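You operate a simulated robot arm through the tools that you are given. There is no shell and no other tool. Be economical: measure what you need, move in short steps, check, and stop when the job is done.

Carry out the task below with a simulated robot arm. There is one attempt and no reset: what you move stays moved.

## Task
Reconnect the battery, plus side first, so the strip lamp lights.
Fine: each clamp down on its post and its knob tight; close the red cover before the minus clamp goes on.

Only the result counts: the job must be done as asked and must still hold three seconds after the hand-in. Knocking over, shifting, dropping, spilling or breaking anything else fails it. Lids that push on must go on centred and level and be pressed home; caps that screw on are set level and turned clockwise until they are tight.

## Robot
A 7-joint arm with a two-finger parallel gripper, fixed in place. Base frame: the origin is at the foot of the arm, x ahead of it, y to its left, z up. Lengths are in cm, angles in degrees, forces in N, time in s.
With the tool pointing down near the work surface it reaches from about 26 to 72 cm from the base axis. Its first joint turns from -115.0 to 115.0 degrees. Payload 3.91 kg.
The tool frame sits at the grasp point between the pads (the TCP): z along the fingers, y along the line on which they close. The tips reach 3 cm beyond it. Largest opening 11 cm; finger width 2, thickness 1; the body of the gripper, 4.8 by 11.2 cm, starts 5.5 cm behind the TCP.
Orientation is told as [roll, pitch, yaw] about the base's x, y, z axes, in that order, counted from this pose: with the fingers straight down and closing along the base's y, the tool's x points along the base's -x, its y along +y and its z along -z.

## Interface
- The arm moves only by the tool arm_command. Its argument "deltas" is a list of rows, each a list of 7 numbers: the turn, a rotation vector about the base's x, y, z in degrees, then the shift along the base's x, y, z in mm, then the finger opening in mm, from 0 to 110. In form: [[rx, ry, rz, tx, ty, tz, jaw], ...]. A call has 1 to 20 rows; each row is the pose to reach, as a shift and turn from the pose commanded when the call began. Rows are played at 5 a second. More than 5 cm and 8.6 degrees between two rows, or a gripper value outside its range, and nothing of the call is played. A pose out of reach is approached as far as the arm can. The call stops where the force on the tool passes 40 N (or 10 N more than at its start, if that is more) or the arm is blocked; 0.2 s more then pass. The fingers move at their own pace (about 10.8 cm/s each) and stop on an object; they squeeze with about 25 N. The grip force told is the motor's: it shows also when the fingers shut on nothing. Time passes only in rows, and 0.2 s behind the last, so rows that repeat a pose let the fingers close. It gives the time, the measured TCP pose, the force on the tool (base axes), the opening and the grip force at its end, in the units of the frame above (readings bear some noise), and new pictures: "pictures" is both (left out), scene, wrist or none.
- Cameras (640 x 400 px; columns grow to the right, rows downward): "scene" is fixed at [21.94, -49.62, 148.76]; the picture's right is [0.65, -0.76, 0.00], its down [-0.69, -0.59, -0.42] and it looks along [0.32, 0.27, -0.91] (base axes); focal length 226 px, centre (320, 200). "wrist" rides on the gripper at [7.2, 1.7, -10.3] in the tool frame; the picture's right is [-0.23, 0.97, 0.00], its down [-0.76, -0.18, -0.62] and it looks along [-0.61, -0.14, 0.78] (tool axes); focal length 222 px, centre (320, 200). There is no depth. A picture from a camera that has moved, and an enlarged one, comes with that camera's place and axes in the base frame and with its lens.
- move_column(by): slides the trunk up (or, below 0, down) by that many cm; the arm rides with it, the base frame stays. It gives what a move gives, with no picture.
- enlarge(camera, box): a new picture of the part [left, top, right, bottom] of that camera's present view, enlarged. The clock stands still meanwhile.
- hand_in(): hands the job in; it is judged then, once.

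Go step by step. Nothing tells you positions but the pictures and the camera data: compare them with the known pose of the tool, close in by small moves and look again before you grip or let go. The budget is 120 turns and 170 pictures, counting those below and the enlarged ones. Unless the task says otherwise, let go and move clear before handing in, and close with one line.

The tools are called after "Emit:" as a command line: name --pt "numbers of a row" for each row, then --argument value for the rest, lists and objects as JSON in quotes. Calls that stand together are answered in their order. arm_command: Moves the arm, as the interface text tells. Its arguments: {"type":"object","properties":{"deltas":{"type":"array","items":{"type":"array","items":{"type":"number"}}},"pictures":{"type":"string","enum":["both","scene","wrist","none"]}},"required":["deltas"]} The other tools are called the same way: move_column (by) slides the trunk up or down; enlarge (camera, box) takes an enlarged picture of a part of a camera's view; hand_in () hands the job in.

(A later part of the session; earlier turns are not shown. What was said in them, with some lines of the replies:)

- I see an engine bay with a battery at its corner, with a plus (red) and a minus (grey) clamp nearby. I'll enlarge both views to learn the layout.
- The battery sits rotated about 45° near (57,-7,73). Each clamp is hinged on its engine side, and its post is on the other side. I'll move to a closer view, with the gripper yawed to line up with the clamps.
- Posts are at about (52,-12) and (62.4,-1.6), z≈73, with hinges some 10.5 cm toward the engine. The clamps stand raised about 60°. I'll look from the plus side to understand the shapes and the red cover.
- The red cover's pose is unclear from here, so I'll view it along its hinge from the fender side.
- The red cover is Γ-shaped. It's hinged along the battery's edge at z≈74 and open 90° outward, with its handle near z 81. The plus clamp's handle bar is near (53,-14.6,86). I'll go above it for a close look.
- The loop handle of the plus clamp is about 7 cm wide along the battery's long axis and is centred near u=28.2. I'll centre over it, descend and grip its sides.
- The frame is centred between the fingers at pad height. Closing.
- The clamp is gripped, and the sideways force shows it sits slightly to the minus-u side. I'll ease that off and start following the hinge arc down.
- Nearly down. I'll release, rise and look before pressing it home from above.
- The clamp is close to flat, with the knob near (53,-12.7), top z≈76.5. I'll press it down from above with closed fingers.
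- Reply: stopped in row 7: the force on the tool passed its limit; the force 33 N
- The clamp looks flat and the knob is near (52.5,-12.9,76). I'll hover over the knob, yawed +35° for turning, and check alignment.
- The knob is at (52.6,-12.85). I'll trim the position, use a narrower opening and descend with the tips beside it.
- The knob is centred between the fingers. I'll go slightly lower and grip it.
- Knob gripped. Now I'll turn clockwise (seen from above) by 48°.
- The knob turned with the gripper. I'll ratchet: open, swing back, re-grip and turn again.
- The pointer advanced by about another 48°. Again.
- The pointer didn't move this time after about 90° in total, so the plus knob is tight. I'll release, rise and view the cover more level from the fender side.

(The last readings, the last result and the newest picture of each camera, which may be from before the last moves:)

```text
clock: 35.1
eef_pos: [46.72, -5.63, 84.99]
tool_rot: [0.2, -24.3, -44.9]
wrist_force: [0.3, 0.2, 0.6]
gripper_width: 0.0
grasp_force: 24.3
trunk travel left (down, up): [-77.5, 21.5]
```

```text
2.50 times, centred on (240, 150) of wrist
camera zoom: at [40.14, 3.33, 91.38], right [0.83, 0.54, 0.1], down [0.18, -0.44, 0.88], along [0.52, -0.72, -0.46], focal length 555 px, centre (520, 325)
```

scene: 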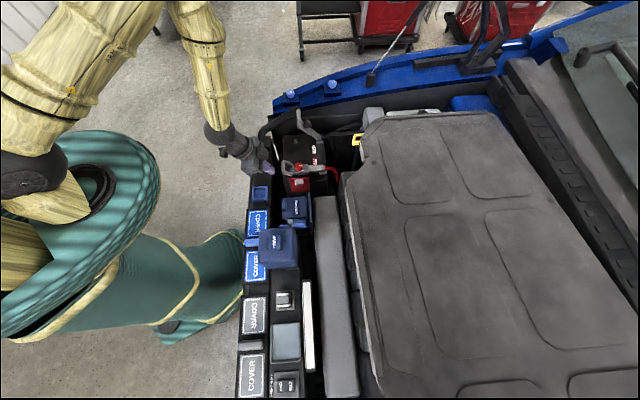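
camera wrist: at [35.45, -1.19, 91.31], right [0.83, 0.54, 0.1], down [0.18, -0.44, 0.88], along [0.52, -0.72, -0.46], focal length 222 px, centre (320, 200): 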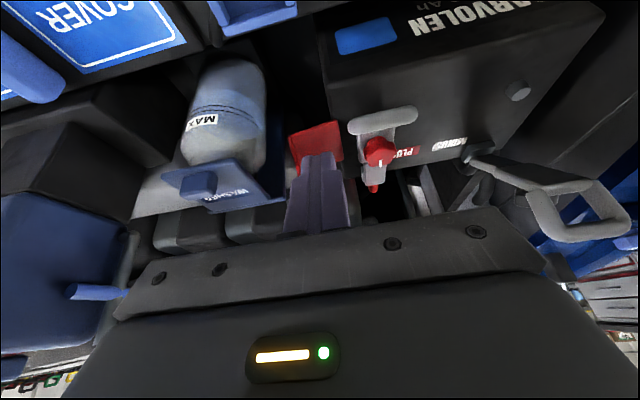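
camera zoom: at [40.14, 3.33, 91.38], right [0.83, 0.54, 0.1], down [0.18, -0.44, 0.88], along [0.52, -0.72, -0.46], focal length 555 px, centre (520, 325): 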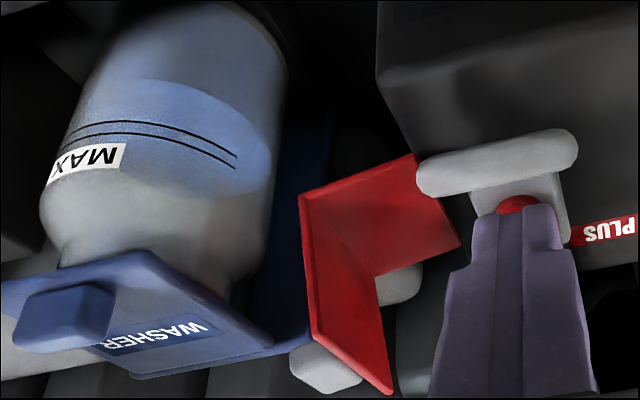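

The red cover: hinge at (u≈24.4, z≈73.6), upright top at u≈20, z≈81, and the handle outside at u≈18.6, v≈46.7, z≈81. I'll level the tool and go to the outer side of the handle.

Emit:
arm_command --pt "5.5 5.5 0 0 0 40 0" --pt "11 11 0 -10 -30 80 0" --pt "17 17 0 -20 -70 100 0" --pt "17 17 0 -25 -115 100 0" --pt "17 17 0 -28 -164 90 0" --pt "17 17 0 -28 -164 90 0" --pictures "wrist"

Emit:
enlarge --camera "scene" --box '[265, 100, 365, 200]'

```text
refused: row 2 steps farther than a row can; nothing moved
```

```text
4.00 times, centred on (315, 150) of scene
camera zoom: at [21.94, -49.62, 148.76], right [0.65, -0.76, 0.0], down [-0.69, -0.59, -0.42], along [0.32, 0.27, -0.91], focal length 902 px, centre (340, 400)
```

zoom: 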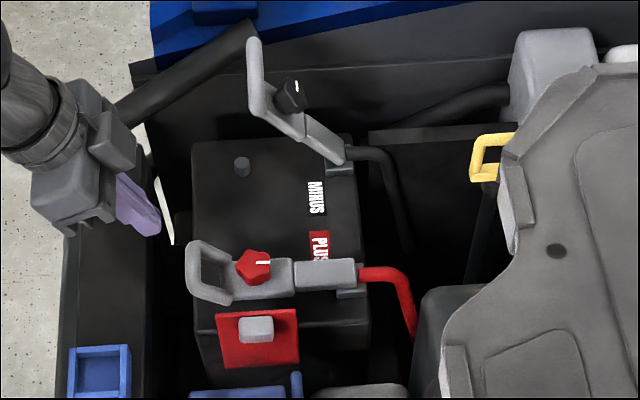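

Emit:
arm_command --pt "5.5 5.5 0 0 0 40 0" --pt "11 11 0 -5 -20 75 0" --pt "17 17 0 -10 -50 100 0" --pt "17 17 0 -20 -90 100 0" --pt "17 17 0 -25 -130 95 0" --pt "17 17 0 -28 -164 80 0" --pt "17 17 0 -28 -164 80 0" --pictures "wrist"

Emit:
enlarge --camera "scene" --box '[265, 100, 365, 200]'

```text
clock: 36.7
eef_pos: [43.74, -22.13, 92.86]
tool_rot: [0.2, -0.2, -44.8]
wrist_force: [-0.7, 0.4, 1.1]
gripper_width: 0.01
grasp_force: 24.6
trunk travel left (down, up): [-77.5, 21.5]
camera wrist: at [39.69, -15.67, 103.18], right [0.85, 0.53, 0.0], down [0.41, -0.66, 0.63], along [0.33, -0.53, -0.78], focal length 222 px, centre (320, 200)
```

wrist: 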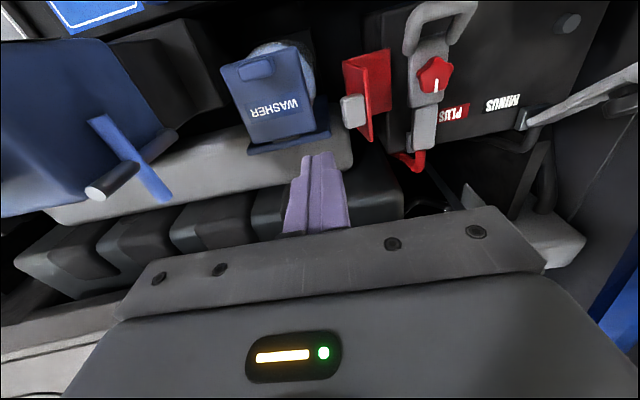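

```text
4.00 times, centred on (315, 150) of scene
camera zoom: at [21.94, -49.62, 148.76], right [0.65, -0.76, 0.0], down [-0.69, -0.59, -0.42], along [0.32, 0.27, -0.91], focal length 902 px, centre (340, 400)
```

zoom: 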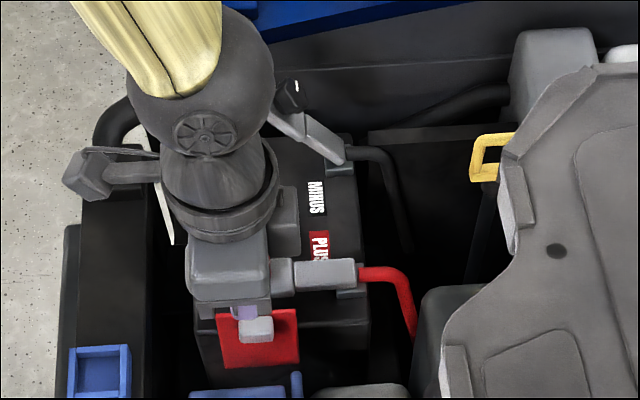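

Emit:
arm_command --pt "0 0 0 1 1 -40 0" --pt "0 0 0 1 1 -70 0" --pt "0 0 0 1 1 -85 0" --pt "0 0 0 1 1 -95 0" --pt "0 0 0 1 1 -95 0" --pictures "wrist"

Emit:
enlarge --camera "wrist" --box '[240, 80, 440, 230]'

Emit:
enlarge --camera "scene" --box '[265, 100, 365, 200]'

```text
clock: 37.9
eef_pos: [43.72, -22.0, 83.27]
tool_rot: [0.2, -0.1, -45.0]
wrist_force: [-0.7, -0.4, 0.7]
gripper_width: 0.0
grasp_force: 24.9
trunk travel left (down, up): [-77.5, 21.5]
camera wrist: at [39.77, -15.49, 93.66], right [0.85, 0.53, 0.0], down [0.41, -0.66, 0.63], along [0.33, -0.53, -0.78], focal length 222 px, centre (320, 200)
```

wrist: 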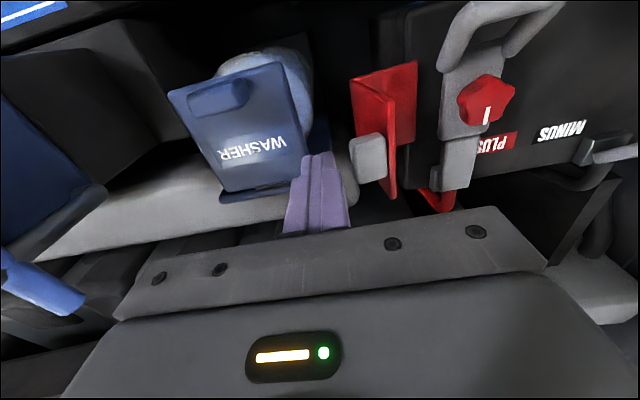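

```text
2.67 times, centred on (340, 155) of wrist
camera zoom: at [39.77, -15.49, 93.66], right [0.85, 0.53, 0.0], down [0.41, -0.66, 0.63], along [0.33, -0.53, -0.78], focal length 592 px, centre (267, 320)
```

zoom: 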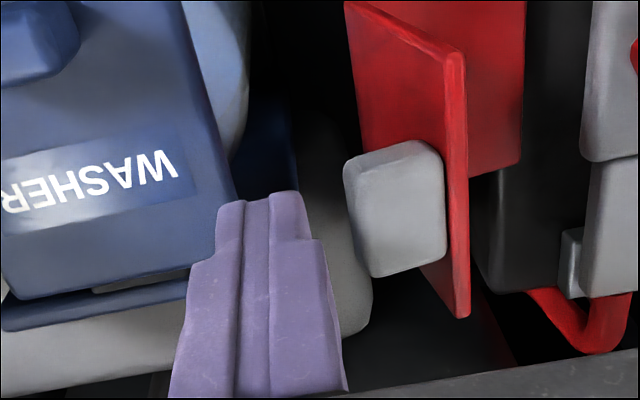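

```text
4.00 times, centred on (315, 150) of scene
camera zoom: at [21.94, -49.62, 148.76], right [0.65, -0.76, 0.0], down [-0.69, -0.59, -0.42], along [0.32, 0.27, -0.91], focal length 902 px, centre (340, 400)
```

zoom: 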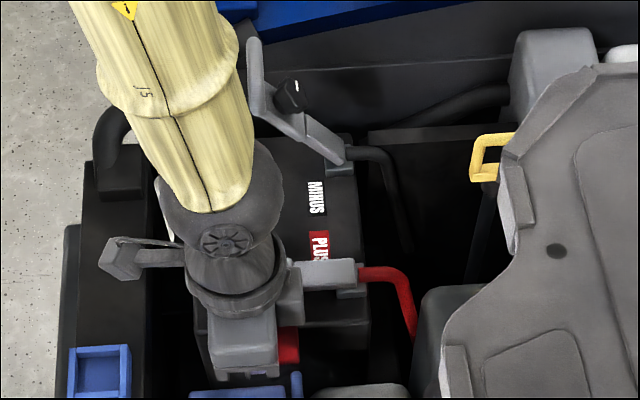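

The fingertips are beside the handle's outer face. I'll push toward the battery and slightly up, following the arc.

Emit:
arm_command --pt "0 0 0 7 7 0 0" --pt "0 0 0 14 14 0 0" --pt "0 0 0 21 21 4 0" --pt "0 0 0 28 28 8 0" --pt "0 0 0 35 35 12 0" --pt "0 0 0 42 42 15 0" --pt "0 0 0 49 49 17 0" --pictures "wrist"

Emit:
enlarge --camera "scene" --box '[265, 100, 365, 200]'

```text
clock: 38.7
eef_pos: [45.02, -20.71, 83.71]
tool_rot: [-0.2, -0.3, -45.3]
wrist_force: [-15.1, -2.8, 18.8]
gripper_width: 0.0
grasp_force: 25.7
trunk travel left (down, up): [-77.5, 21.5]
stopped in row 3: the force on the tool passed its limit (the readings are from after the stop); the commanded pose is now the measured one
camera wrist: at [41.16, -14.13, 94.12], right [0.85, 0.52, 0.0], down [0.41, -0.66, 0.63], along [0.33, -0.54, -0.78], focal length 222 px, centre (320, 200)
```

wrist: 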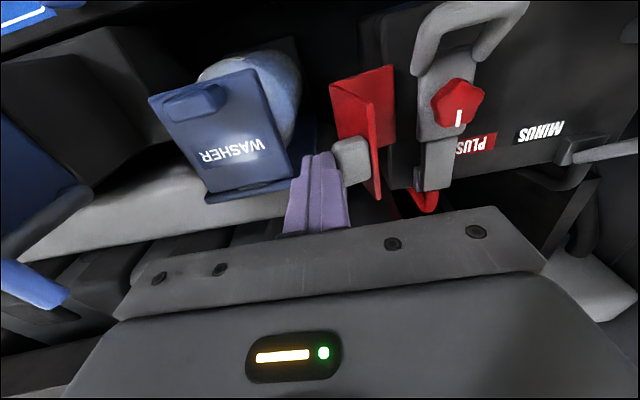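

```text
4.00 times, centred on (315, 150) of scene
camera zoom: at [21.94, -49.62, 148.76], right [0.65, -0.76, 0.0], down [-0.69, -0.59, -0.42], along [0.32, 0.27, -0.91], focal length 902 px, centre (340, 400)
```

zoom: 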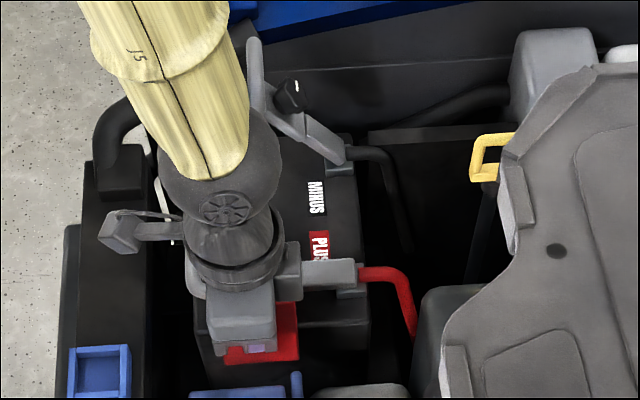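

The cover started to move. Its contact point also rises as it swings, so I'll follow the true arc in smaller steps.

Emit:
arm_command --pt "0 0 0 2.4 2.4 2.5 0" --pt "0 0 0 4.7 4.7 5 0" --pt "0 0 0 7.3 7.3 7.3 0" --pt "0 0 0 9.9 9.9 9.6 0" --pt "0 0 0 12.5 12.5 11.5 0" --pt "0 0 0 15 15 13.5 0" --pt "0 0 0 17.7 17.7 15.2 0" --pt "0 0 0 20.5 20.5 16.7 0" --pt "0 0 0 23.3 23.3 18 0" --pt "0 0 0 26.2 26.2 19.2 0" --pt "0 0 0 31.8 31.8 21 0" --pictures "wrist"

Emit:
enlarge --camera "scene" --box '[265, 100, 365, 200]'

```text
clock: 41.1
eef_pos: [48.7, -17.33, 85.83]
tool_rot: [-0.1, -0.3, -45.2]
wrist_force: [0.2, -0.3, -0.1]
gripper_width: 0.01
grasp_force: 24.6
trunk travel left (down, up): [-77.5, 21.5]
camera wrist: at [44.74, -10.8, 96.12], right [0.85, 0.53, 0.0], down [0.41, -0.66, 0.63], along [0.33, -0.53, -0.78], focal length 222 px, centre (320, 200)
```

wrist: 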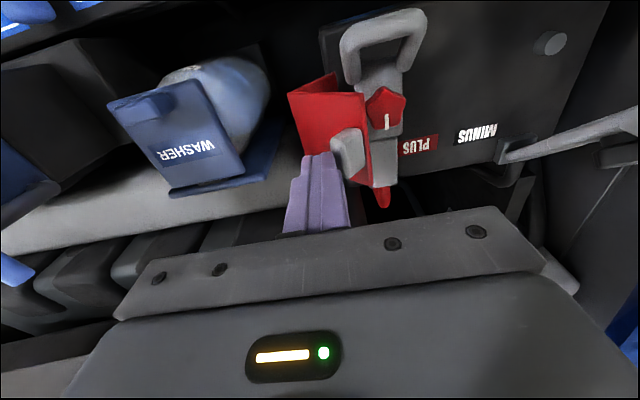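

```text
4.00 times, centred on (315, 150) of scene
camera zoom: at [21.94, -49.62, 148.76], right [0.65, -0.76, 0.0], down [-0.69, -0.59, -0.42], along [0.32, 0.27, -0.91], focal length 902 px, centre (340, 400)
```

zoom: 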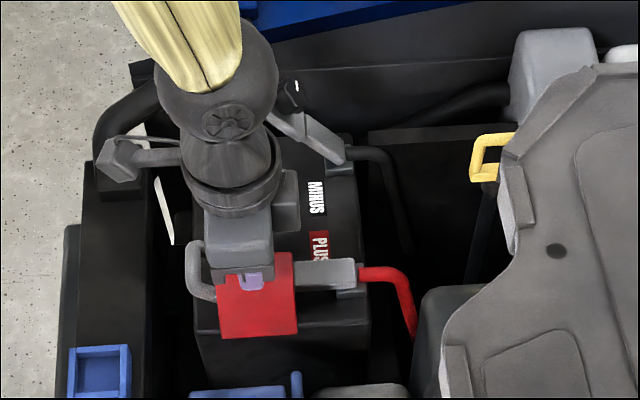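

The cover has swung about 40° and holds by friction. Continuing the arc over the top.

Emit:
arm_command --pt "0 0 0 4 4 1 0" --pt "0 0 0 8 8 1 0" --pt "0 0 0 12 12 0.5 0" --pt "0 0 0 16 16 0 0" --pt "0 0 0 20 20 -2 0" --pt "0 0 0 24 24 -4 0" --pt "0 0 0 28 28 -7 0" --pt "0 0 0 32 32 -10 0" --pictures "wrist"

Emit:
enlarge --camera "scene" --box '[265, 100, 365, 200]'

```text
clock: 42.9
eef_pos: [51.99, -13.97, 84.91]
tool_rot: [0.1, -0.6, -45.1]
wrist_force: [9.2, 7.6, 26.6]
gripper_width: 0.01
grasp_force: 25.0
trunk travel left (down, up): [-77.5, 21.5]
camera wrist: at [48.02, -7.47, 95.26], right [0.85, 0.53, 0.0], down [0.41, -0.66, 0.63], along [0.34, -0.53, -0.78], focal length 222 px, centre (320, 200)
```

wrist: 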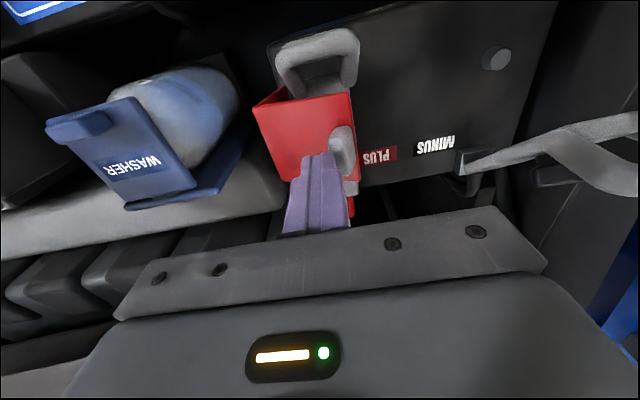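

```text
4.00 times, centred on (315, 150) of scene
camera zoom: at [21.94, -49.62, 148.76], right [0.65, -0.76, 0.0], down [-0.69, -0.59, -0.42], along [0.32, 0.27, -0.91], focal length 902 px, centre (340, 400)
```

zoom: 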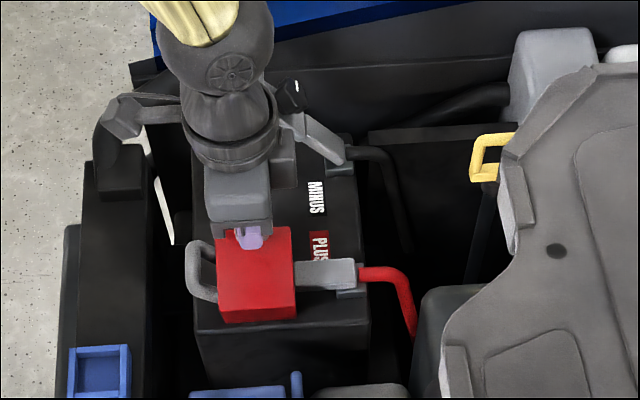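

Nearly closed. I'll lift, shift above the handle and press down.

Emit:
arm_command --pt "0 0 0 0 0 20 0" --pt "0 0 0 14 14 25 0" --pt "0 0 0 28 28 25 0" --pt "0 0 0 28 28 10 0" --pt "0 0 0 28 28 0 0" --pt "0 0 0 28 28 -8 0" --pt "0 0 0 28 28 -14 0" --pt "0 0 0 28 28 -20 0" --pt "0 0 0 28 28 -26 0" --pt "0 0 0 28 28 -32 0" --pictures "wrist"

Emit:
enlarge --camera "scene" --box '[265, 100, 365, 200]'

```text
clock: 45.1
eef_pos: [54.63, -11.35, 81.51]
tool_rot: [-0.1, -0.4, -45.2]
wrist_force: [-1.0, 0.1, -0.2]
gripper_width: 0.0
grasp_force: 24.6
trunk travel left (down, up): [-77.5, 21.5]
camera wrist: at [50.71, -4.86, 91.88], right [0.85, 0.52, 0.0], down [0.41, -0.66, 0.63], along [0.33, -0.53, -0.78], focal length 222 px, centre (320, 200)
```

wrist: 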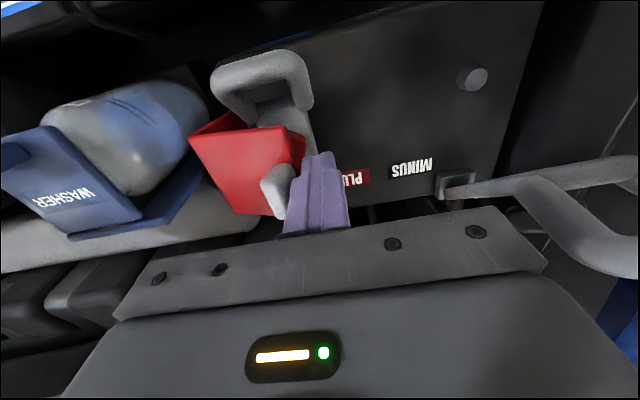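

```text
4.00 times, centred on (315, 150) of scene
camera zoom: at [21.94, -49.62, 148.76], right [0.65, -0.76, 0.0], down [-0.69, -0.59, -0.42], along [0.32, 0.27, -0.91], focal length 902 px, centre (340, 400)
```

zoom: 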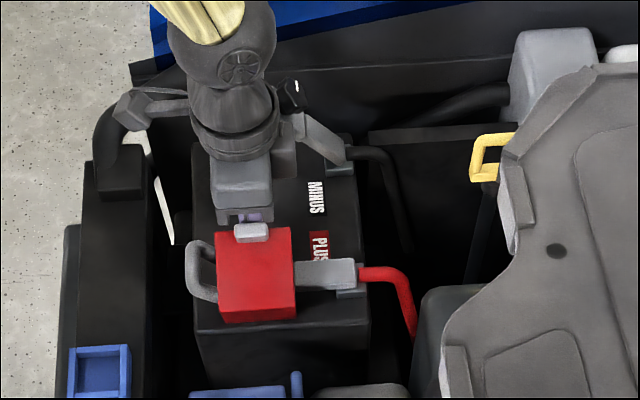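

I passed just beyond the handle, which is at u≈28, z≈80.7. I'll lift, move back and press on it.

Emit:
arm_command --pt "0 0 0 0 0 25 0" --pt "0 0 0 0 0 55 0" --pt "0 0 0 -17 -17 55 0" --pt "0 0 0 -17 -17 45 0" --pt "0 0 0 -17 -17 37 0" --pt "0 0 0 -16 -16 30 0" --pt "0 0 0 -15 -15 24 0" --pt "0 0 0 -14 -14 18 0" --pt "0 0 0 -12 -12 12 0" --pt "0 0 0 -10 -10 6 0" --pt "0 0 0 -9 -9 0 0" --pt "0 0 0 -9 -9 -5 0" --pictures "wrist"

Emit:
enlarge --camera "scene" --box '[265, 100, 365, 200]'

```text
clock: 46.6
eef_pos: [53.66, -12.39, 84.74]
tool_rot: [0.6, -0.8, -44.8]
wrist_force: [-0.3, 8.8, 10.0]
gripper_width: 0.0
grasp_force: 25.0
trunk travel left (down, up): [-77.5, 21.5]
stopped in row 7: the force on the tool passed its limit (the readings are from after the stop); the commanded pose is now the measured one
camera wrist: at [49.54, -5.93, 95.1], right [0.85, 0.53, 0.01], down [0.4, -0.66, 0.63], along [0.34, -0.53, -0.78], focal length 222 px, centre (320, 200)
```

wrist: 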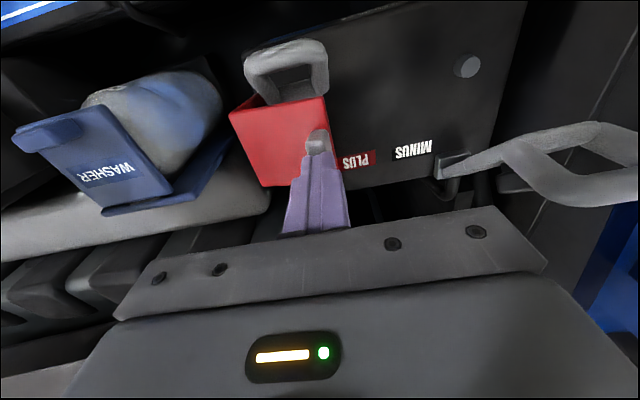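

```text
4.00 times, centred on (315, 150) of scene
camera zoom: at [21.94, -49.62, 148.76], right [0.65, -0.76, 0.0], down [-0.69, -0.59, -0.42], along [0.32, 0.27, -0.91], focal length 902 px, centre (340, 400)
```

zoom: 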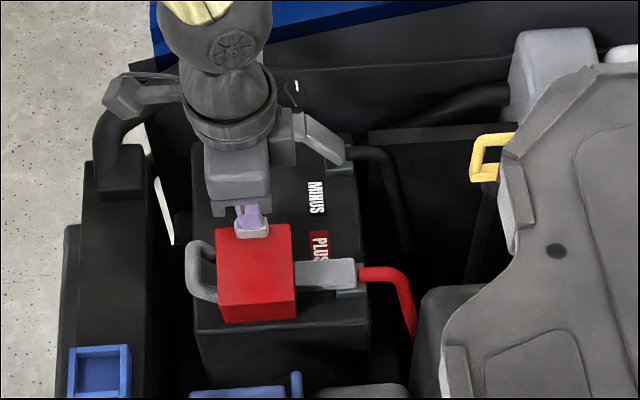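

The cover is still about 12° open, and here the handle's motion is mostly sideways. I'll push from the handle's back side, toward +u and down.

Emit:
arm_command --pt "0 0 0 0 0 20 0" --pt "0 0 0 -13 -13 20 0" --pt "0 0 0 -27 -27 20 0" --pt "0 0 0 -27 -27 0 0" --pt "0 0 0 -27 -27 -8 0" --pt "0 0 0 -27 -27 -12 0" --pt "0 0 0 -23 -23 -13 0" --pt "0 0 0 -19 -19 -14 0" --pt "0 0 0 -16 -16 -16 0" --pt "0 0 0 -13 -13 -19 0" --pt "0 0 0 -10 -10 -22 0" --pt "0 0 0 -8 -8 -24 0" --pictures "wrist"

Emit:
enlarge --camera "scene" --box '[265, 100, 365, 200]'

```text
clock: 49.2
eef_pos: [52.8, -13.48, 82.26]
tool_rot: [0.5, -0.8, -45.0]
wrist_force: [-0.7, 0.1, -0.8]
gripper_width: 0.0
grasp_force: 24.6
trunk travel left (down, up): [-77.5, 21.5]
camera wrist: at [48.69, -6.97, 92.59], right [0.85, 0.53, 0.01], down [0.4, -0.66, 0.63], along [0.34, -0.53, -0.78], focal length 222 px, centre (320, 200)
```

wrist: 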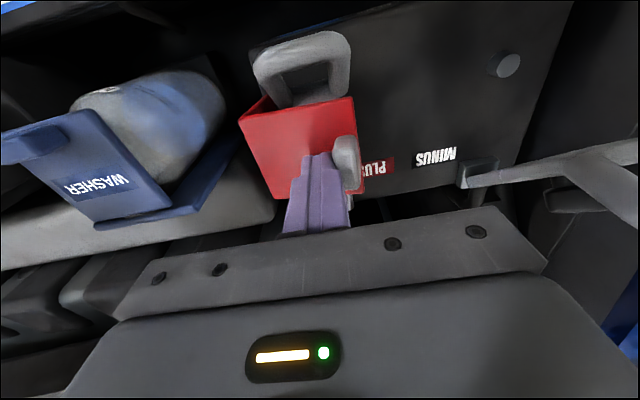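

```text
4.00 times, centred on (315, 150) of scene
camera zoom: at [21.94, -49.62, 148.76], right [0.65, -0.76, 0.0], down [-0.69, -0.59, -0.42], along [0.32, 0.27, -0.91], focal length 902 px, centre (340, 400)
```

zoom: 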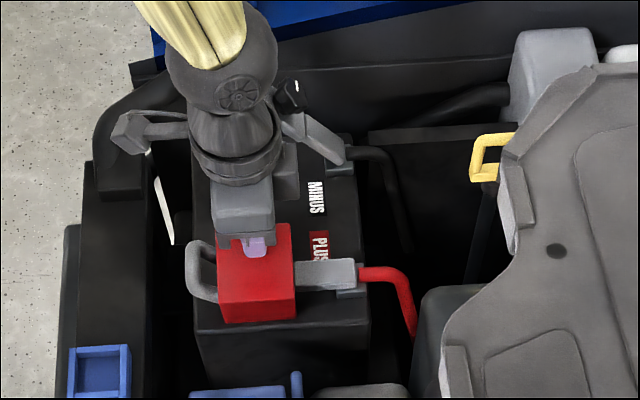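

About 8° remain. I'll keep pushing the handle along +u, slightly down.

Emit:
arm_command --pt "0 0 0 2 2 0 0" --pt "0 0 0 4 4 0 0" --pt "0 0 0 6 6 0 0" --pt "0 0 0 8 8 0 0" --pt "0 0 0 10 10 0 0" --pt "0 0 0 12 12 0 0" --pt "0 0 0 14 14 0 0" --pt "0 0 0 16 16 0 0" --pictures "wrist"

Emit:
enlarge --camera "scene" --box '[265, 100, 365, 200]'

```text
clock: 51.0
eef_pos: [53.96, -12.21, 82.23]
tool_rot: [0.4, -0.6, -45.2]
wrist_force: [-20.9, -20.3, -8.8]
gripper_width: 0.04
grasp_force: 25.0
trunk travel left (down, up): [-77.5, 21.5]
camera wrist: at [49.94, -5.77, 92.52], right [0.85, 0.52, 0.01], down [0.4, -0.66, 0.63], along [0.34, -0.53, -0.78], focal length 222 px, centre (320, 200)
```

wrist: 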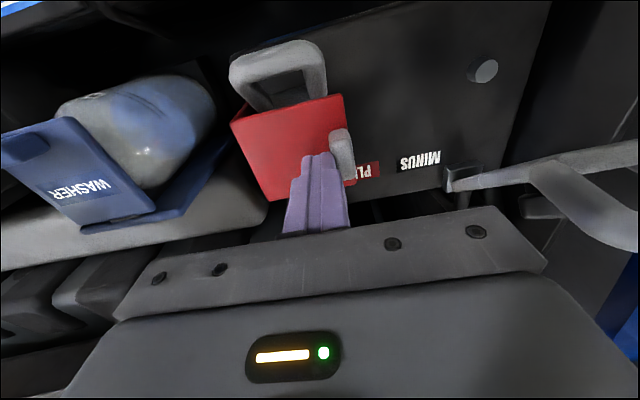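

```text
4.00 times, centred on (315, 150) of scene
camera zoom: at [21.94, -49.62, 148.76], right [0.65, -0.76, 0.0], down [-0.69, -0.59, -0.42], along [0.32, 0.27, -0.91], focal length 902 px, centre (340, 400)
```

zoom: 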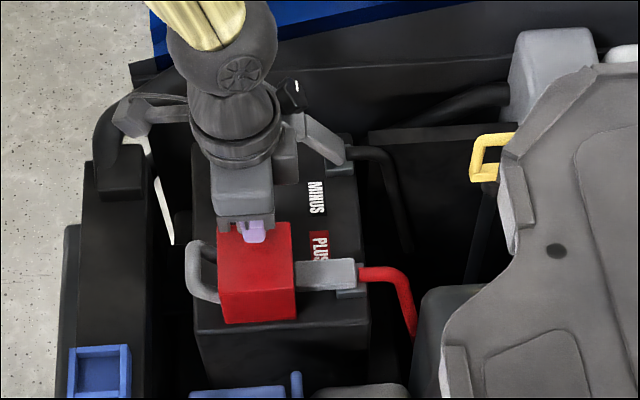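

A firm 30 N resistance and a fully visible front wall suggest it's closed. I'll lift off and check.

Emit:
arm_command --pt "0 0 0 -6 -6 0 0" --pt "0 0 0 -6 -6 40 0" --pt "0 0 0 -40 25 70 0" --pt "0 0 0 -70 50 70 0" --pt "0 0 0 -80 75 70 0" --pt "0 0 0 -80 75 70 0" --pictures "wrist"

Emit:
enlarge --camera "scene" --box '[265, 100, 365, 200]'

Emit:
enlarge --camera "wrist" --box '[240, 80, 440, 230]'

```text
refused: row 3 steps farther than a row can; nothing moved
```

```text
4.00 times, centred on (315, 150) of scene
camera zoom: at [21.94, -49.62, 148.76], right [0.65, -0.76, 0.0], down [-0.69, -0.59, -0.42], along [0.32, 0.27, -0.91], focal length 902 px, centre (340, 400)
```

zoom: 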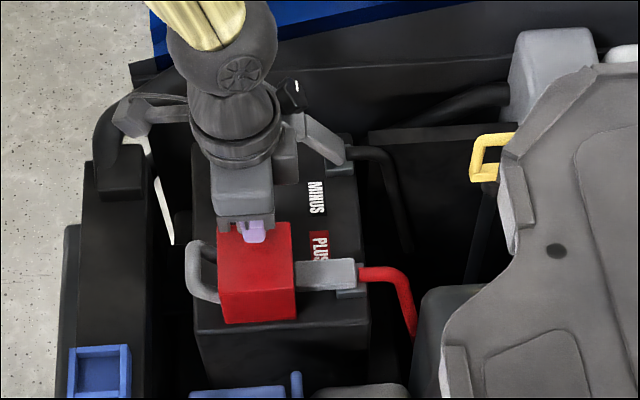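

```text
2.67 times, centred on (340, 155) of wrist
camera zoom: at [49.94, -5.77, 92.52], right [0.85, 0.52, 0.01], down [0.4, -0.66, 0.63], along [0.34, -0.53, -0.78], focal length 592 px, centre (267, 320)
```

zoom: 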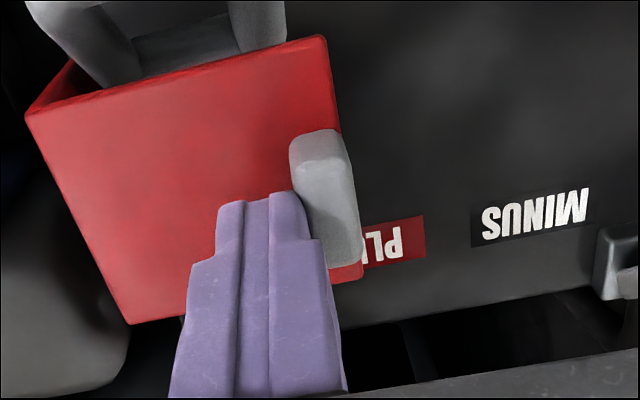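

Emit:
arm_command --pt "0 0 0 -6 -6 0 0" --pt "0 0 0 -6 -6 40 0" --pt "0 0 0 -20 5 75 0" --pt "0 0 0 -40 30 80 0" --pt "0 0 0 -60 55 80 0" --pt "0 0 0 -72 66 80 0" --pictures "none"

Emit:
arm_command --pt "-5.5 -5.5 0 0 0 -10 0" --pt "-11 -11 0 10 10 -30 0" --pt "-17 -17 0 30 30 -52 0" --pt "-17 -17 0 40 40 -52 0" --pictures "wrist"

Emit:
enlarge --camera "scene" --box '[265, 100, 365, 200]'

```text
clock: 52.4
eef_pos: [47.17, -5.14, 90.36]
tool_rot: [0.6, -0.8, -45.1]
wrist_force: [0.3, 0.6, 0.8]
gripper_width: 0.02
grasp_force: 24.5
trunk travel left (down, up): [-77.5, 21.5]
```

```text
clock: 53.4
eef_pos: [51.24, -1.3, 85.21]
tool_rot: [0.6, -24.8, -45.1]
wrist_force: [0.1, 1.0, -0.4]
gripper_width: 0.0
grasp_force: 25.0
trunk travel left (down, up): [-77.5, 21.5]
camera wrist: at [44.58, 7.7, 91.48], right [0.83, 0.54, 0.1], down [0.17, -0.43, 0.88], along [0.53, -0.72, -0.46], focal length 222 px, centre (320, 200)
```

wrist: 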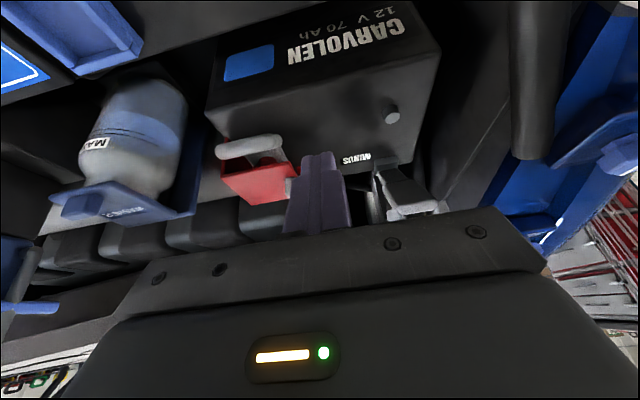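

```text
4.00 times, centred on (315, 150) of scene
camera zoom: at [21.94, -49.62, 148.76], right [0.65, -0.76, 0.0], down [-0.69, -0.59, -0.42], along [0.32, 0.27, -0.91], focal length 902 px, centre (340, 400)
```

zoom: 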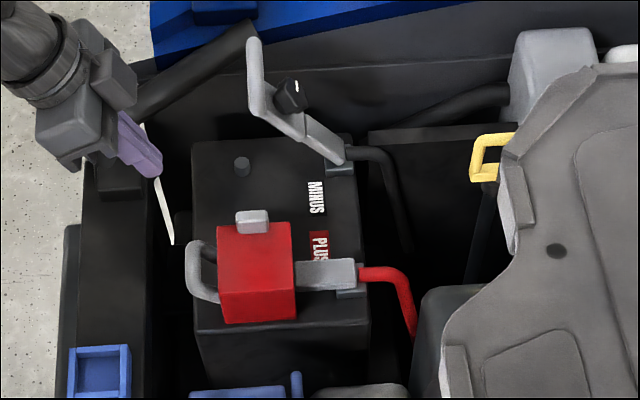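

Emit:
enlarge --camera "wrist" --box '[190, 90, 350, 220]'

```text
3.08 times, centred on (270, 155) of wrist
camera zoom: at [44.58, 7.7, 91.48], right [0.83, 0.54, 0.1], down [0.17, -0.43, 0.88], along [0.53, -0.72, -0.46], focal length 684 px, centre (474, 338)
```

zoom: 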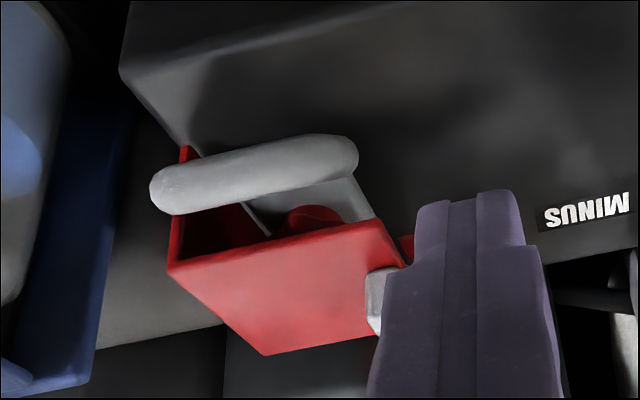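

The cover's top is level at z≈78 across its width, so it's closed. Next is the minus clamp: same moves, shifted 14.7 cm along the battery. I'll level the tool, rise and go above its handle.

Emit:
arm_command --pt "5.5 5.5 0 0 0 35 0" --pt "11 11 0 0 0 70 0" --pt "17 17 0 20 0 105 60" --pt "17 17 0 60 -10 105 110" --pt "17 17 0 100 -20 100 110" --pt "17 17 0 127 -23 90 110" --pt "17 17 0 127 -23 90 110" --pictures "wrist"

```text
clock: 55.0
eef_pos: [63.99, -3.43, 94.19]
tool_rot: [0.5, -0.8, -45.0]
wrist_force: [-0.3, -0.6, 0.8]
gripper_width: 10.97
grasp_force: 0.2
trunk travel left (down, up): [-77.5, 21.5]
camera wrist: at [59.78, 2.96, 104.39], right [0.85, 0.53, 0.01], down [0.4, -0.66, 0.63], along [0.34, -0.53, -0.78], focal length 222 px, centre (320, 200)
```

wrist: 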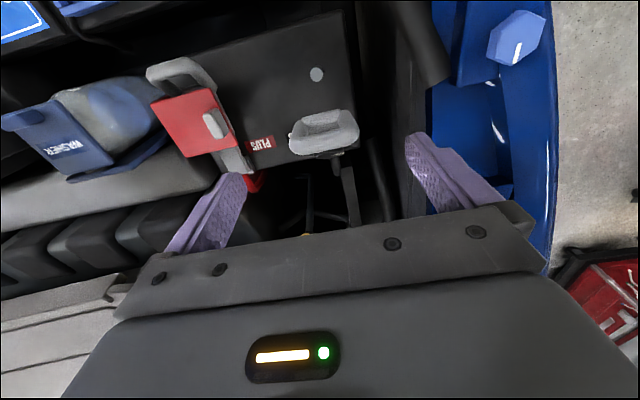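

Centred. Descend and grip.

Emit:
arm_command --pt "0 0 0 0 0 -40 110" --pt "0 0 0 0 0 -78 110" --pt "0 0 0 0 0 -78 60" --pt "0 0 0 0 0 -78 40" --pt "0 0 0 0 0 -78 40" --pt "0 0 0 0 0 -78 40" --pictures "wrist"

```text
clock: 56.4
eef_pos: [64.1, -3.33, 86.43]
tool_rot: [0.6, -0.9, -45.0]
wrist_force: [9.7, 8.0, 2.0]
gripper_width: 6.03
grasp_force: 44.4
trunk travel left (down, up): [-77.5, 21.5]
camera wrist: at [59.92, 3.18, 96.61], right [0.85, 0.53, 0.01], down [0.4, -0.66, 0.63], along [0.34, -0.53, -0.77], focal length 222 px, centre (320, 200)
```

wrist: 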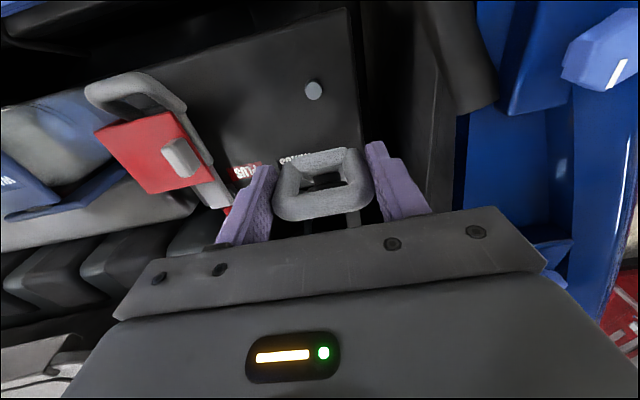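

Gripped. Following the same hinge arc down.

Emit:
arm_command --pt "0 0 0 2 2 0 40" --pt "0 0 0 -3 7 -5 40" --pt "0 0 0 -7.4 11.4 -9.8 40" --pt "0 0 0 -11.8 15.8 -15 40" --pt "0 0 0 -15.8 19.8 -20.1 40" --pt "0 0 0 -19.8 23.8 -26 40" --pt "0 0 0 -23.4 27.4 -31.6 40" --pt "0 0 0 -26.9 30.9 -37.6 40" --pt "0 0 0 -30.1 34.1 -44.1 40" --pt "0 0 0 -33 37 -50.6 40" --pt "0 0 0 -35.8 39.8 -57.6 40" --pt "0 0 0 -38.9 42.9 -66.6 40" --pictures "wrist"

Emit:
enlarge --camera "scene" --box '[265, 100, 365, 200]'

```text
clock: 59.0
eef_pos: [59.94, 0.74, 79.62]
tool_rot: [0.5, -0.7, -45.1]
wrist_force: [1.5, -1.2, 7.8]
gripper_width: 6.03
grasp_force: 45.1
trunk travel left (down, up): [-77.5, 21.5]
camera wrist: at [55.87, 7.27, 89.92], right [0.85, 0.53, 0.01], down [0.4, -0.66, 0.63], along [0.34, -0.53, -0.78], focal length 222 px, centre (320, 200)
```

wrist: 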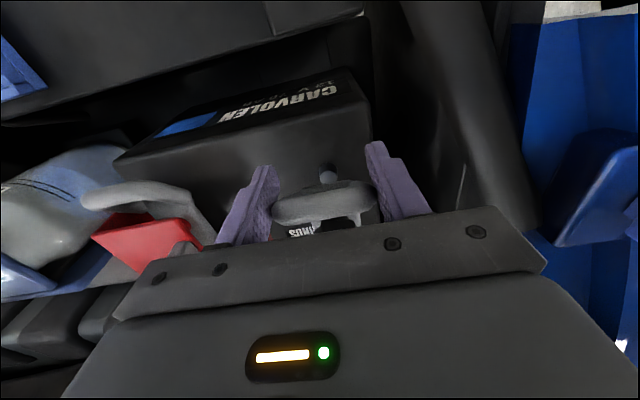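

```text
4.00 times, centred on (315, 150) of scene
camera zoom: at [21.94, -49.62, 148.76], right [0.65, -0.76, 0.0], down [-0.69, -0.59, -0.42], along [0.32, 0.27, -0.91], focal length 902 px, centre (340, 400)
```

zoom: 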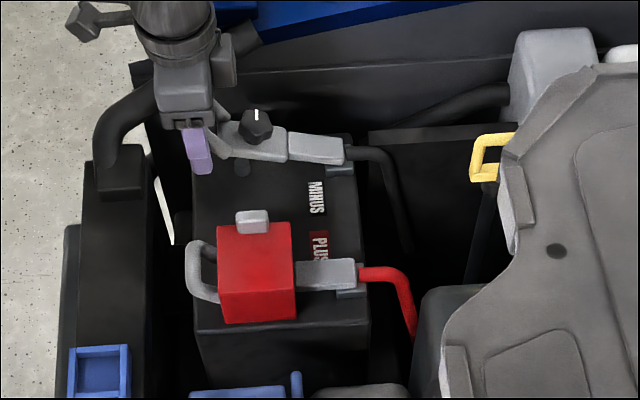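

Emit:
arm_command --pt "0 0 0 -2 2 -7 40" --pt "0 0 0 -4 4 -14 40" --pt "0 0 0 -5.5 5.5 -22 40" --pt "0 0 0 -5.5 5.5 -22 74" --pt "0 0 0 -5.5 5.5 -22 74" --pt "0 0 0 -5.5 5.5 10 74" --pt "0 0 0 -5.5 5.5 50 74" --pt "0 0 0 10 -10 60 0" --pt "0 0 0 30 -31 60 0" --pt "0 0 0 30 -31 60 0" --pt "0 0 0 30 -31 30 0" --pt "0 0 0 30 -31 15 0" --pt "0 0 0 30 -31 8 0" --pt "0 0 0 30 -31 3 0" --pt "0 0 0 30 -31 -2 0" --pt "0 0 0 30 -31 -7 0" --pictures "wrist"

Emit:
enlarge --camera "scene" --box '[265, 100, 365, 200]'

```text
clock: 62.4
eef_pos: [63.13, -2.3, 79.76]
tool_rot: [0.9, -1.2, -45.0]
wrist_force: [-10.6, 0.8, 24.8]
gripper_width: 0.0
grasp_force: 25.2
trunk travel left (down, up): [-77.5, 21.5]
stopped in row 16: the force on the tool passed its limit (the readings are from after the stop); the commanded pose is now the measured one
camera wrist: at [58.93, 4.17, 90.05], right [0.85, 0.53, 0.02], down [0.4, -0.66, 0.63], along [0.35, -0.53, -0.77], focal length 222 px, centre (320, 200)
```

wrist: 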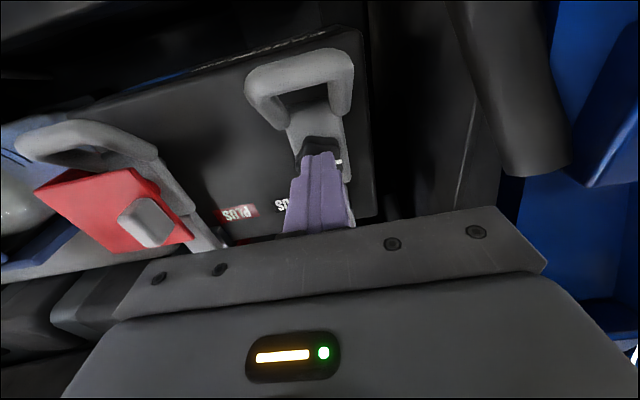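

```text
4.00 times, centred on (315, 150) of scene
camera zoom: at [21.94, -49.62, 148.76], right [0.65, -0.76, 0.0], down [-0.69, -0.59, -0.42], along [0.32, 0.27, -0.91], focal length 902 px, centre (340, 400)
```

zoom: 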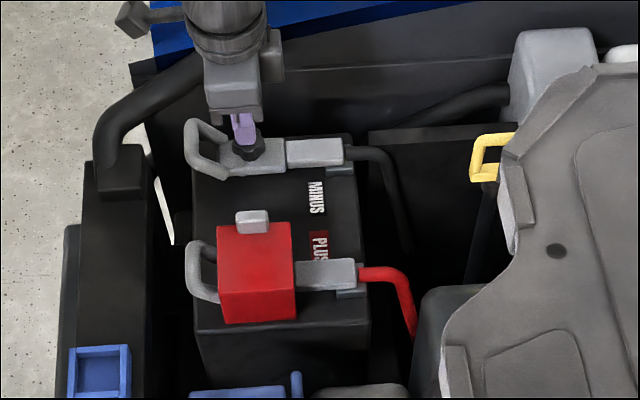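

Contact height matches the plus side, so it's seated. Now I'll lift, open, yaw to −20° and check over the knob.

Emit:
arm_command --pt "0 0 0 0 0 30 0" --pt "-0.3 0.4 6 -1 -1 45 46" --pt "-0.6 0.8 13 -1 -1 45 46" --pt "-0.9 1.2 19 -1 -1 45 46" --pt "-0.9 1.2 25 -1 -1 45 46" --pt "-0.9 1.2 25 -1 -1 45 46" --pictures "none"

Emit:
enlarge --camera "wrist" --box '[200, 60, 440, 240]'

Emit:
enlarge --camera "scene" --box '[265, 100, 365, 200]'

```text
clock: 63.8
eef_pos: [63.15, -2.33, 83.83]
tool_rot: [-0.8, -0.3, -19.9]
wrist_force: [-0.2, 0.4, 0.0]
gripper_width: 4.59
grasp_force: 0.0
trunk travel left (down, up): [-77.5, 21.5]
```

```text
2.22 times, centred on (320, 150) of wrist
camera zoom: at [56.88, 1.95, 94.21], right [0.54, 0.84, -0.01], down [0.65, -0.42, 0.63], along [0.52, -0.35, -0.78], focal length 494 px, centre (320, 311)
```

zoom: 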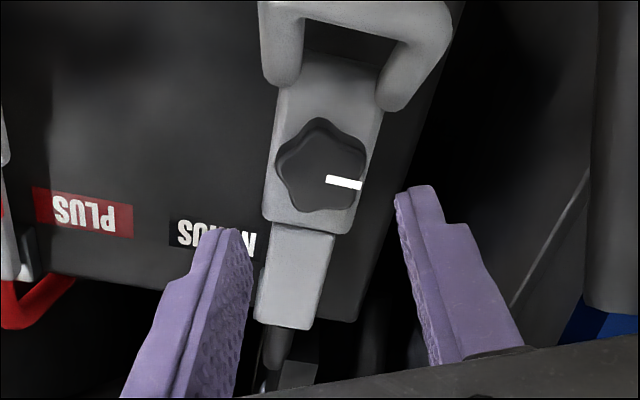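

```text
4.00 times, centred on (315, 150) of scene
camera zoom: at [21.94, -49.62, 148.76], right [0.65, -0.76, 0.0], down [-0.69, -0.59, -0.42], along [0.32, 0.27, -0.91], focal length 902 px, centre (340, 400)
```

zoom: 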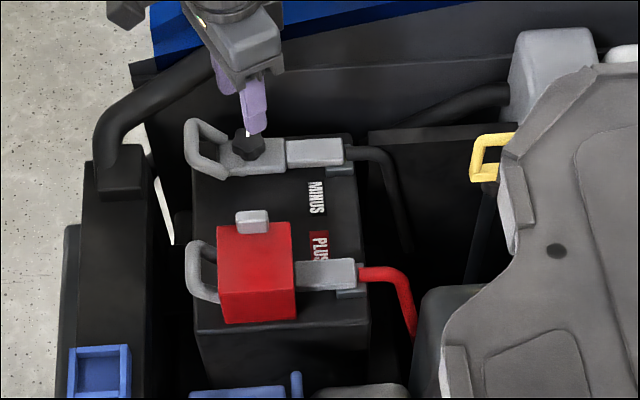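

Aligned with the knob at (63.1,-2.3). I'll descend, grip and turn clockwise 48°.

Emit:
arm_command --pt "0 0 0 -0.5 0 -25 46" --pt "0 0 0 -0.5 0 -45 46" --pt "0 0 0 -0.5 0 -55 46" --pt "0 0 0 -0.5 0 -55 20" --pt "0 0 0 -0.5 0 -55 20" --pt "0 0 0 -0.5 0 -55 20" --pt "0 0 -8 -0.5 0 -55 20" --pt "0 0 -16 -0.5 0 -55 20" --pt "0 0 -24 -0.5 0 -55 20" --pt "0 0 -32 -0.5 0 -55 20" --pt "0 0 -40 -0.5 0 -55 20" --pt "0 0 -48 -0.5 0 -55 20" --pictures "none"

Emit:
enlarge --camera "wrist" --box '[200, 80, 440, 240]'

```text
clock: 66.4
eef_pos: [63.31, -2.17, 78.49]
tool_rot: [-0.4, -0.5, -68.1]
wrist_force: [10.8, 8.3, 4.1]
gripper_width: 3.51
grasp_force: 44.9
trunk travel left (down, up): [-77.5, 21.5]
```

```text
2.50 times, centred on (320, 160) of wrist
camera zoom: at [62.14, 5.32, 88.72], right [0.99, 0.15, -0.01], down [0.12, -0.77, 0.63], along [0.09, -0.62, -0.78], focal length 555 px, centre (320, 300)
```

zoom: 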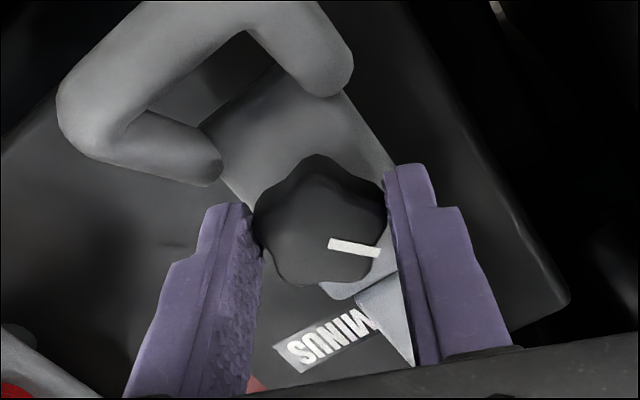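

Turned with the grip, as on the plus side. Now two ratchet strokes.

Emit:
arm_command --pt "0 0 0 0 0 0 47" --pt "0 0 0 0 0 0 47" --pt "0 0 8 0 0 0 47" --pt "0 0 16 0 0 0 47" --pt "0 0 24 0 0 0 47" --pt "0 0 32 0 0 0 47" --pt "0 0 40 0 0 0 47" --pt "0 0 48 0 0 0 47" --pt "0 0 48 0 0 0 20" --pt "0 0 48 0 0 0 20" --pt "0 0 48 0 0 0 20" --pt "0 0 40 0 0 0 20" --pt "0 0 32 0 0 0 20" --pt "0 0 24 0 0 0 20" --pt "0 0 16 0 0 0 20" --pt "0 0 8 0 0 0 20" --pt "0 0 0 0 0 0 20" --pictures "none"

Emit:
enlarge --camera "wrist" --box '[200, 80, 440, 240]'

Emit:
arm_command --pt "0 0 0 0 0 0 47" --pt "0 0 0 0 0 0 47" --pt "0 0 8 0 0 0 47" --pt "0 0 16 0 0 0 47" --pt "0 0 24 0 0 0 47" --pt "0 0 32 0 0 0 47" --pt "0 0 40 0 0 0 47" --pt "0 0 48 0 0 0 47" --pt "0 0 48 0 0 0 20" --pt "0 0 48 0 0 0 20" --pt "0 0 48 0 0 0 20" --pt "0 0 40 0 0 0 20" --pt "0 0 32 0 0 0 20" --pt "0 0 24 0 0 0 20" --pt "0 0 16 0 0 0 20" --pt "0 0 8 0 0 0 20" --pt "0 0 0 0 0 0 20" --pictures "scene"

Emit:
enlarge --camera "wrist" --box '[200, 80, 440, 240]'

```text
clock: 70.0
eef_pos: [63.13, -2.21, 78.39]
tool_rot: [-0.7, -0.5, -68.0]
wrist_force: [9.4, 10.9, 2.2]
gripper_width: 3.5
grasp_force: 44.6
trunk travel left (down, up): [-77.5, 21.5]
```

```text
2.50 times, centred on (320, 160) of wrist
camera zoom: at [62.1, 5.44, 88.69], right [0.99, 0.15, -0.01], down [0.13, -0.77, 0.63], along [0.09, -0.62, -0.78], focal length 555 px, centre (320, 300)
```

zoom: 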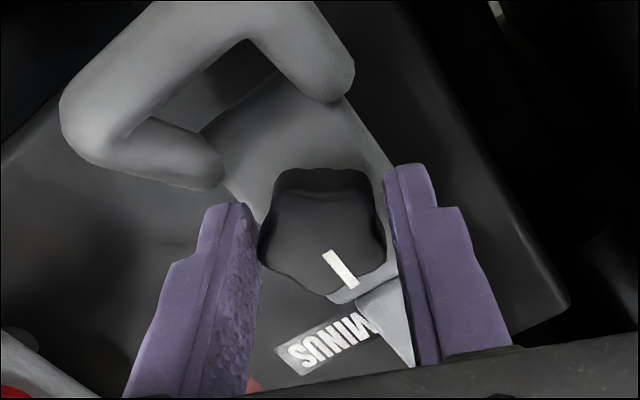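

```text
clock: 73.6
eef_pos: [63.22, -2.27, 78.4]
tool_rot: [-0.6, -0.6, -68.1]
wrist_force: [8.6, 10.4, 2.4]
gripper_width: 3.48
grasp_force: 45.0
trunk travel left (down, up): [-77.5, 21.5]
```

scene: 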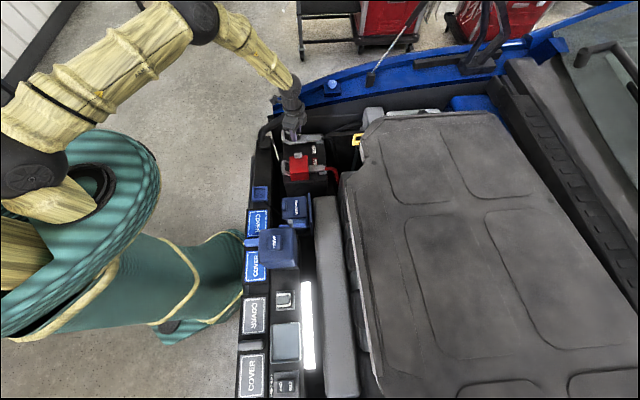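

```text
2.50 times, centred on (320, 160) of wrist
camera zoom: at [62.13, 5.35, 88.7], right [0.99, 0.15, -0.01], down [0.12, -0.77, 0.63], along [0.09, -0.62, -0.78], focal length 555 px, centre (320, 300)
```

zoom: 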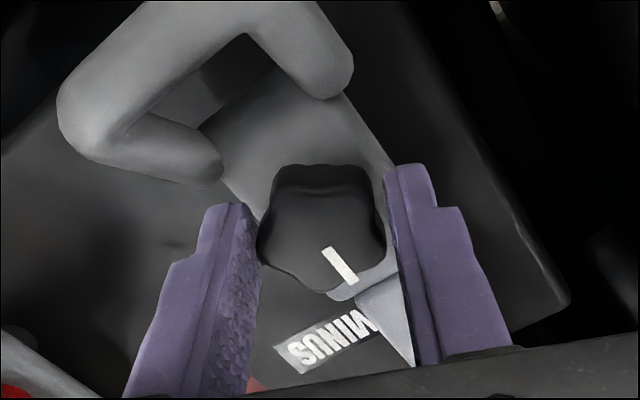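

The minus knob has stopped at its end, and the strip lamp at (308,325) in the scene now glows bright white. I'll release and move clear.

Emit:
arm_command --pt "0 0 0 0 0 0 48" --pt "0 0 0 0 0 0 48" --pt "0 0 0 0 0 40 48" --pt "0 0 0 0 0 80 48" --pt "0 0 0 -20 10 120 48" --pt "0 0 0 -50 40 140 48" --pt "0 0 0 -80 70 150 48" --pt "0 0 0 -110 100 160 48" --pt "0 0 0 -110 100 160 48" --pictures "scene"

Emit:
enlarge --camera "scene" --box '[265, 100, 365, 200]'

```text
clock: 75.6
eef_pos: [52.03, 7.45, 94.35]
tool_rot: [-0.7, -0.4, -68.0]
wrist_force: [-0.6, 0.3, 1.1]
gripper_width: 4.81
grasp_force: 0.0
trunk travel left (down, up): [-77.5, 21.5]
```

scene: 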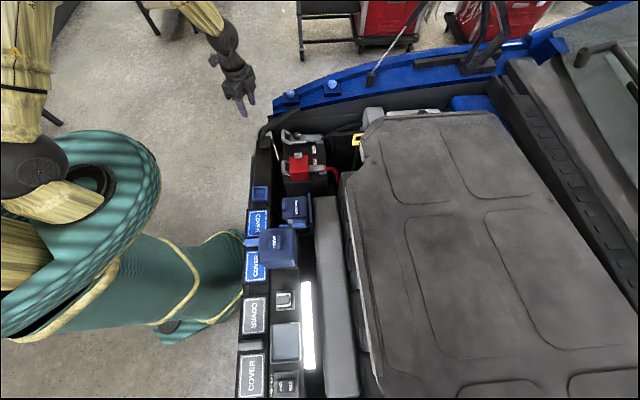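

```text
4.00 times, centred on (315, 150) of scene
camera zoom: at [21.94, -49.62, 148.76], right [0.65, -0.76, 0.0], down [-0.69, -0.59, -0.42], along [0.32, 0.27, -0.91], focal length 902 px, centre (340, 400)
```

zoom: 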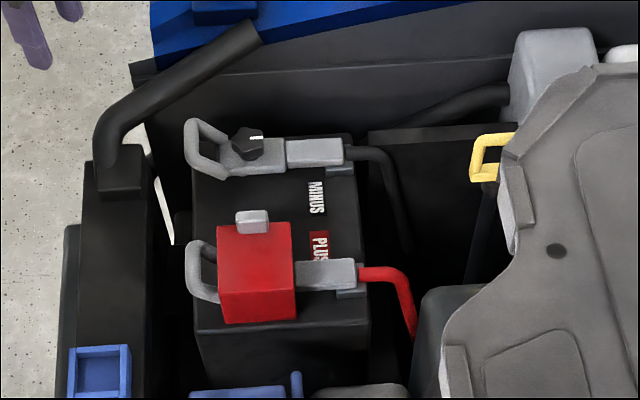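

Both clamps are down with their knobs tight, the cover is closed, the lamp is lit and the arm is clear. Handing in.

Emit:
hand_in

```text
The job is handed in.
```

The battery is reconnected and the strip lamp is lit: plus clamp down and tight first, then the red cover closed, then the minus clamp down and tight.
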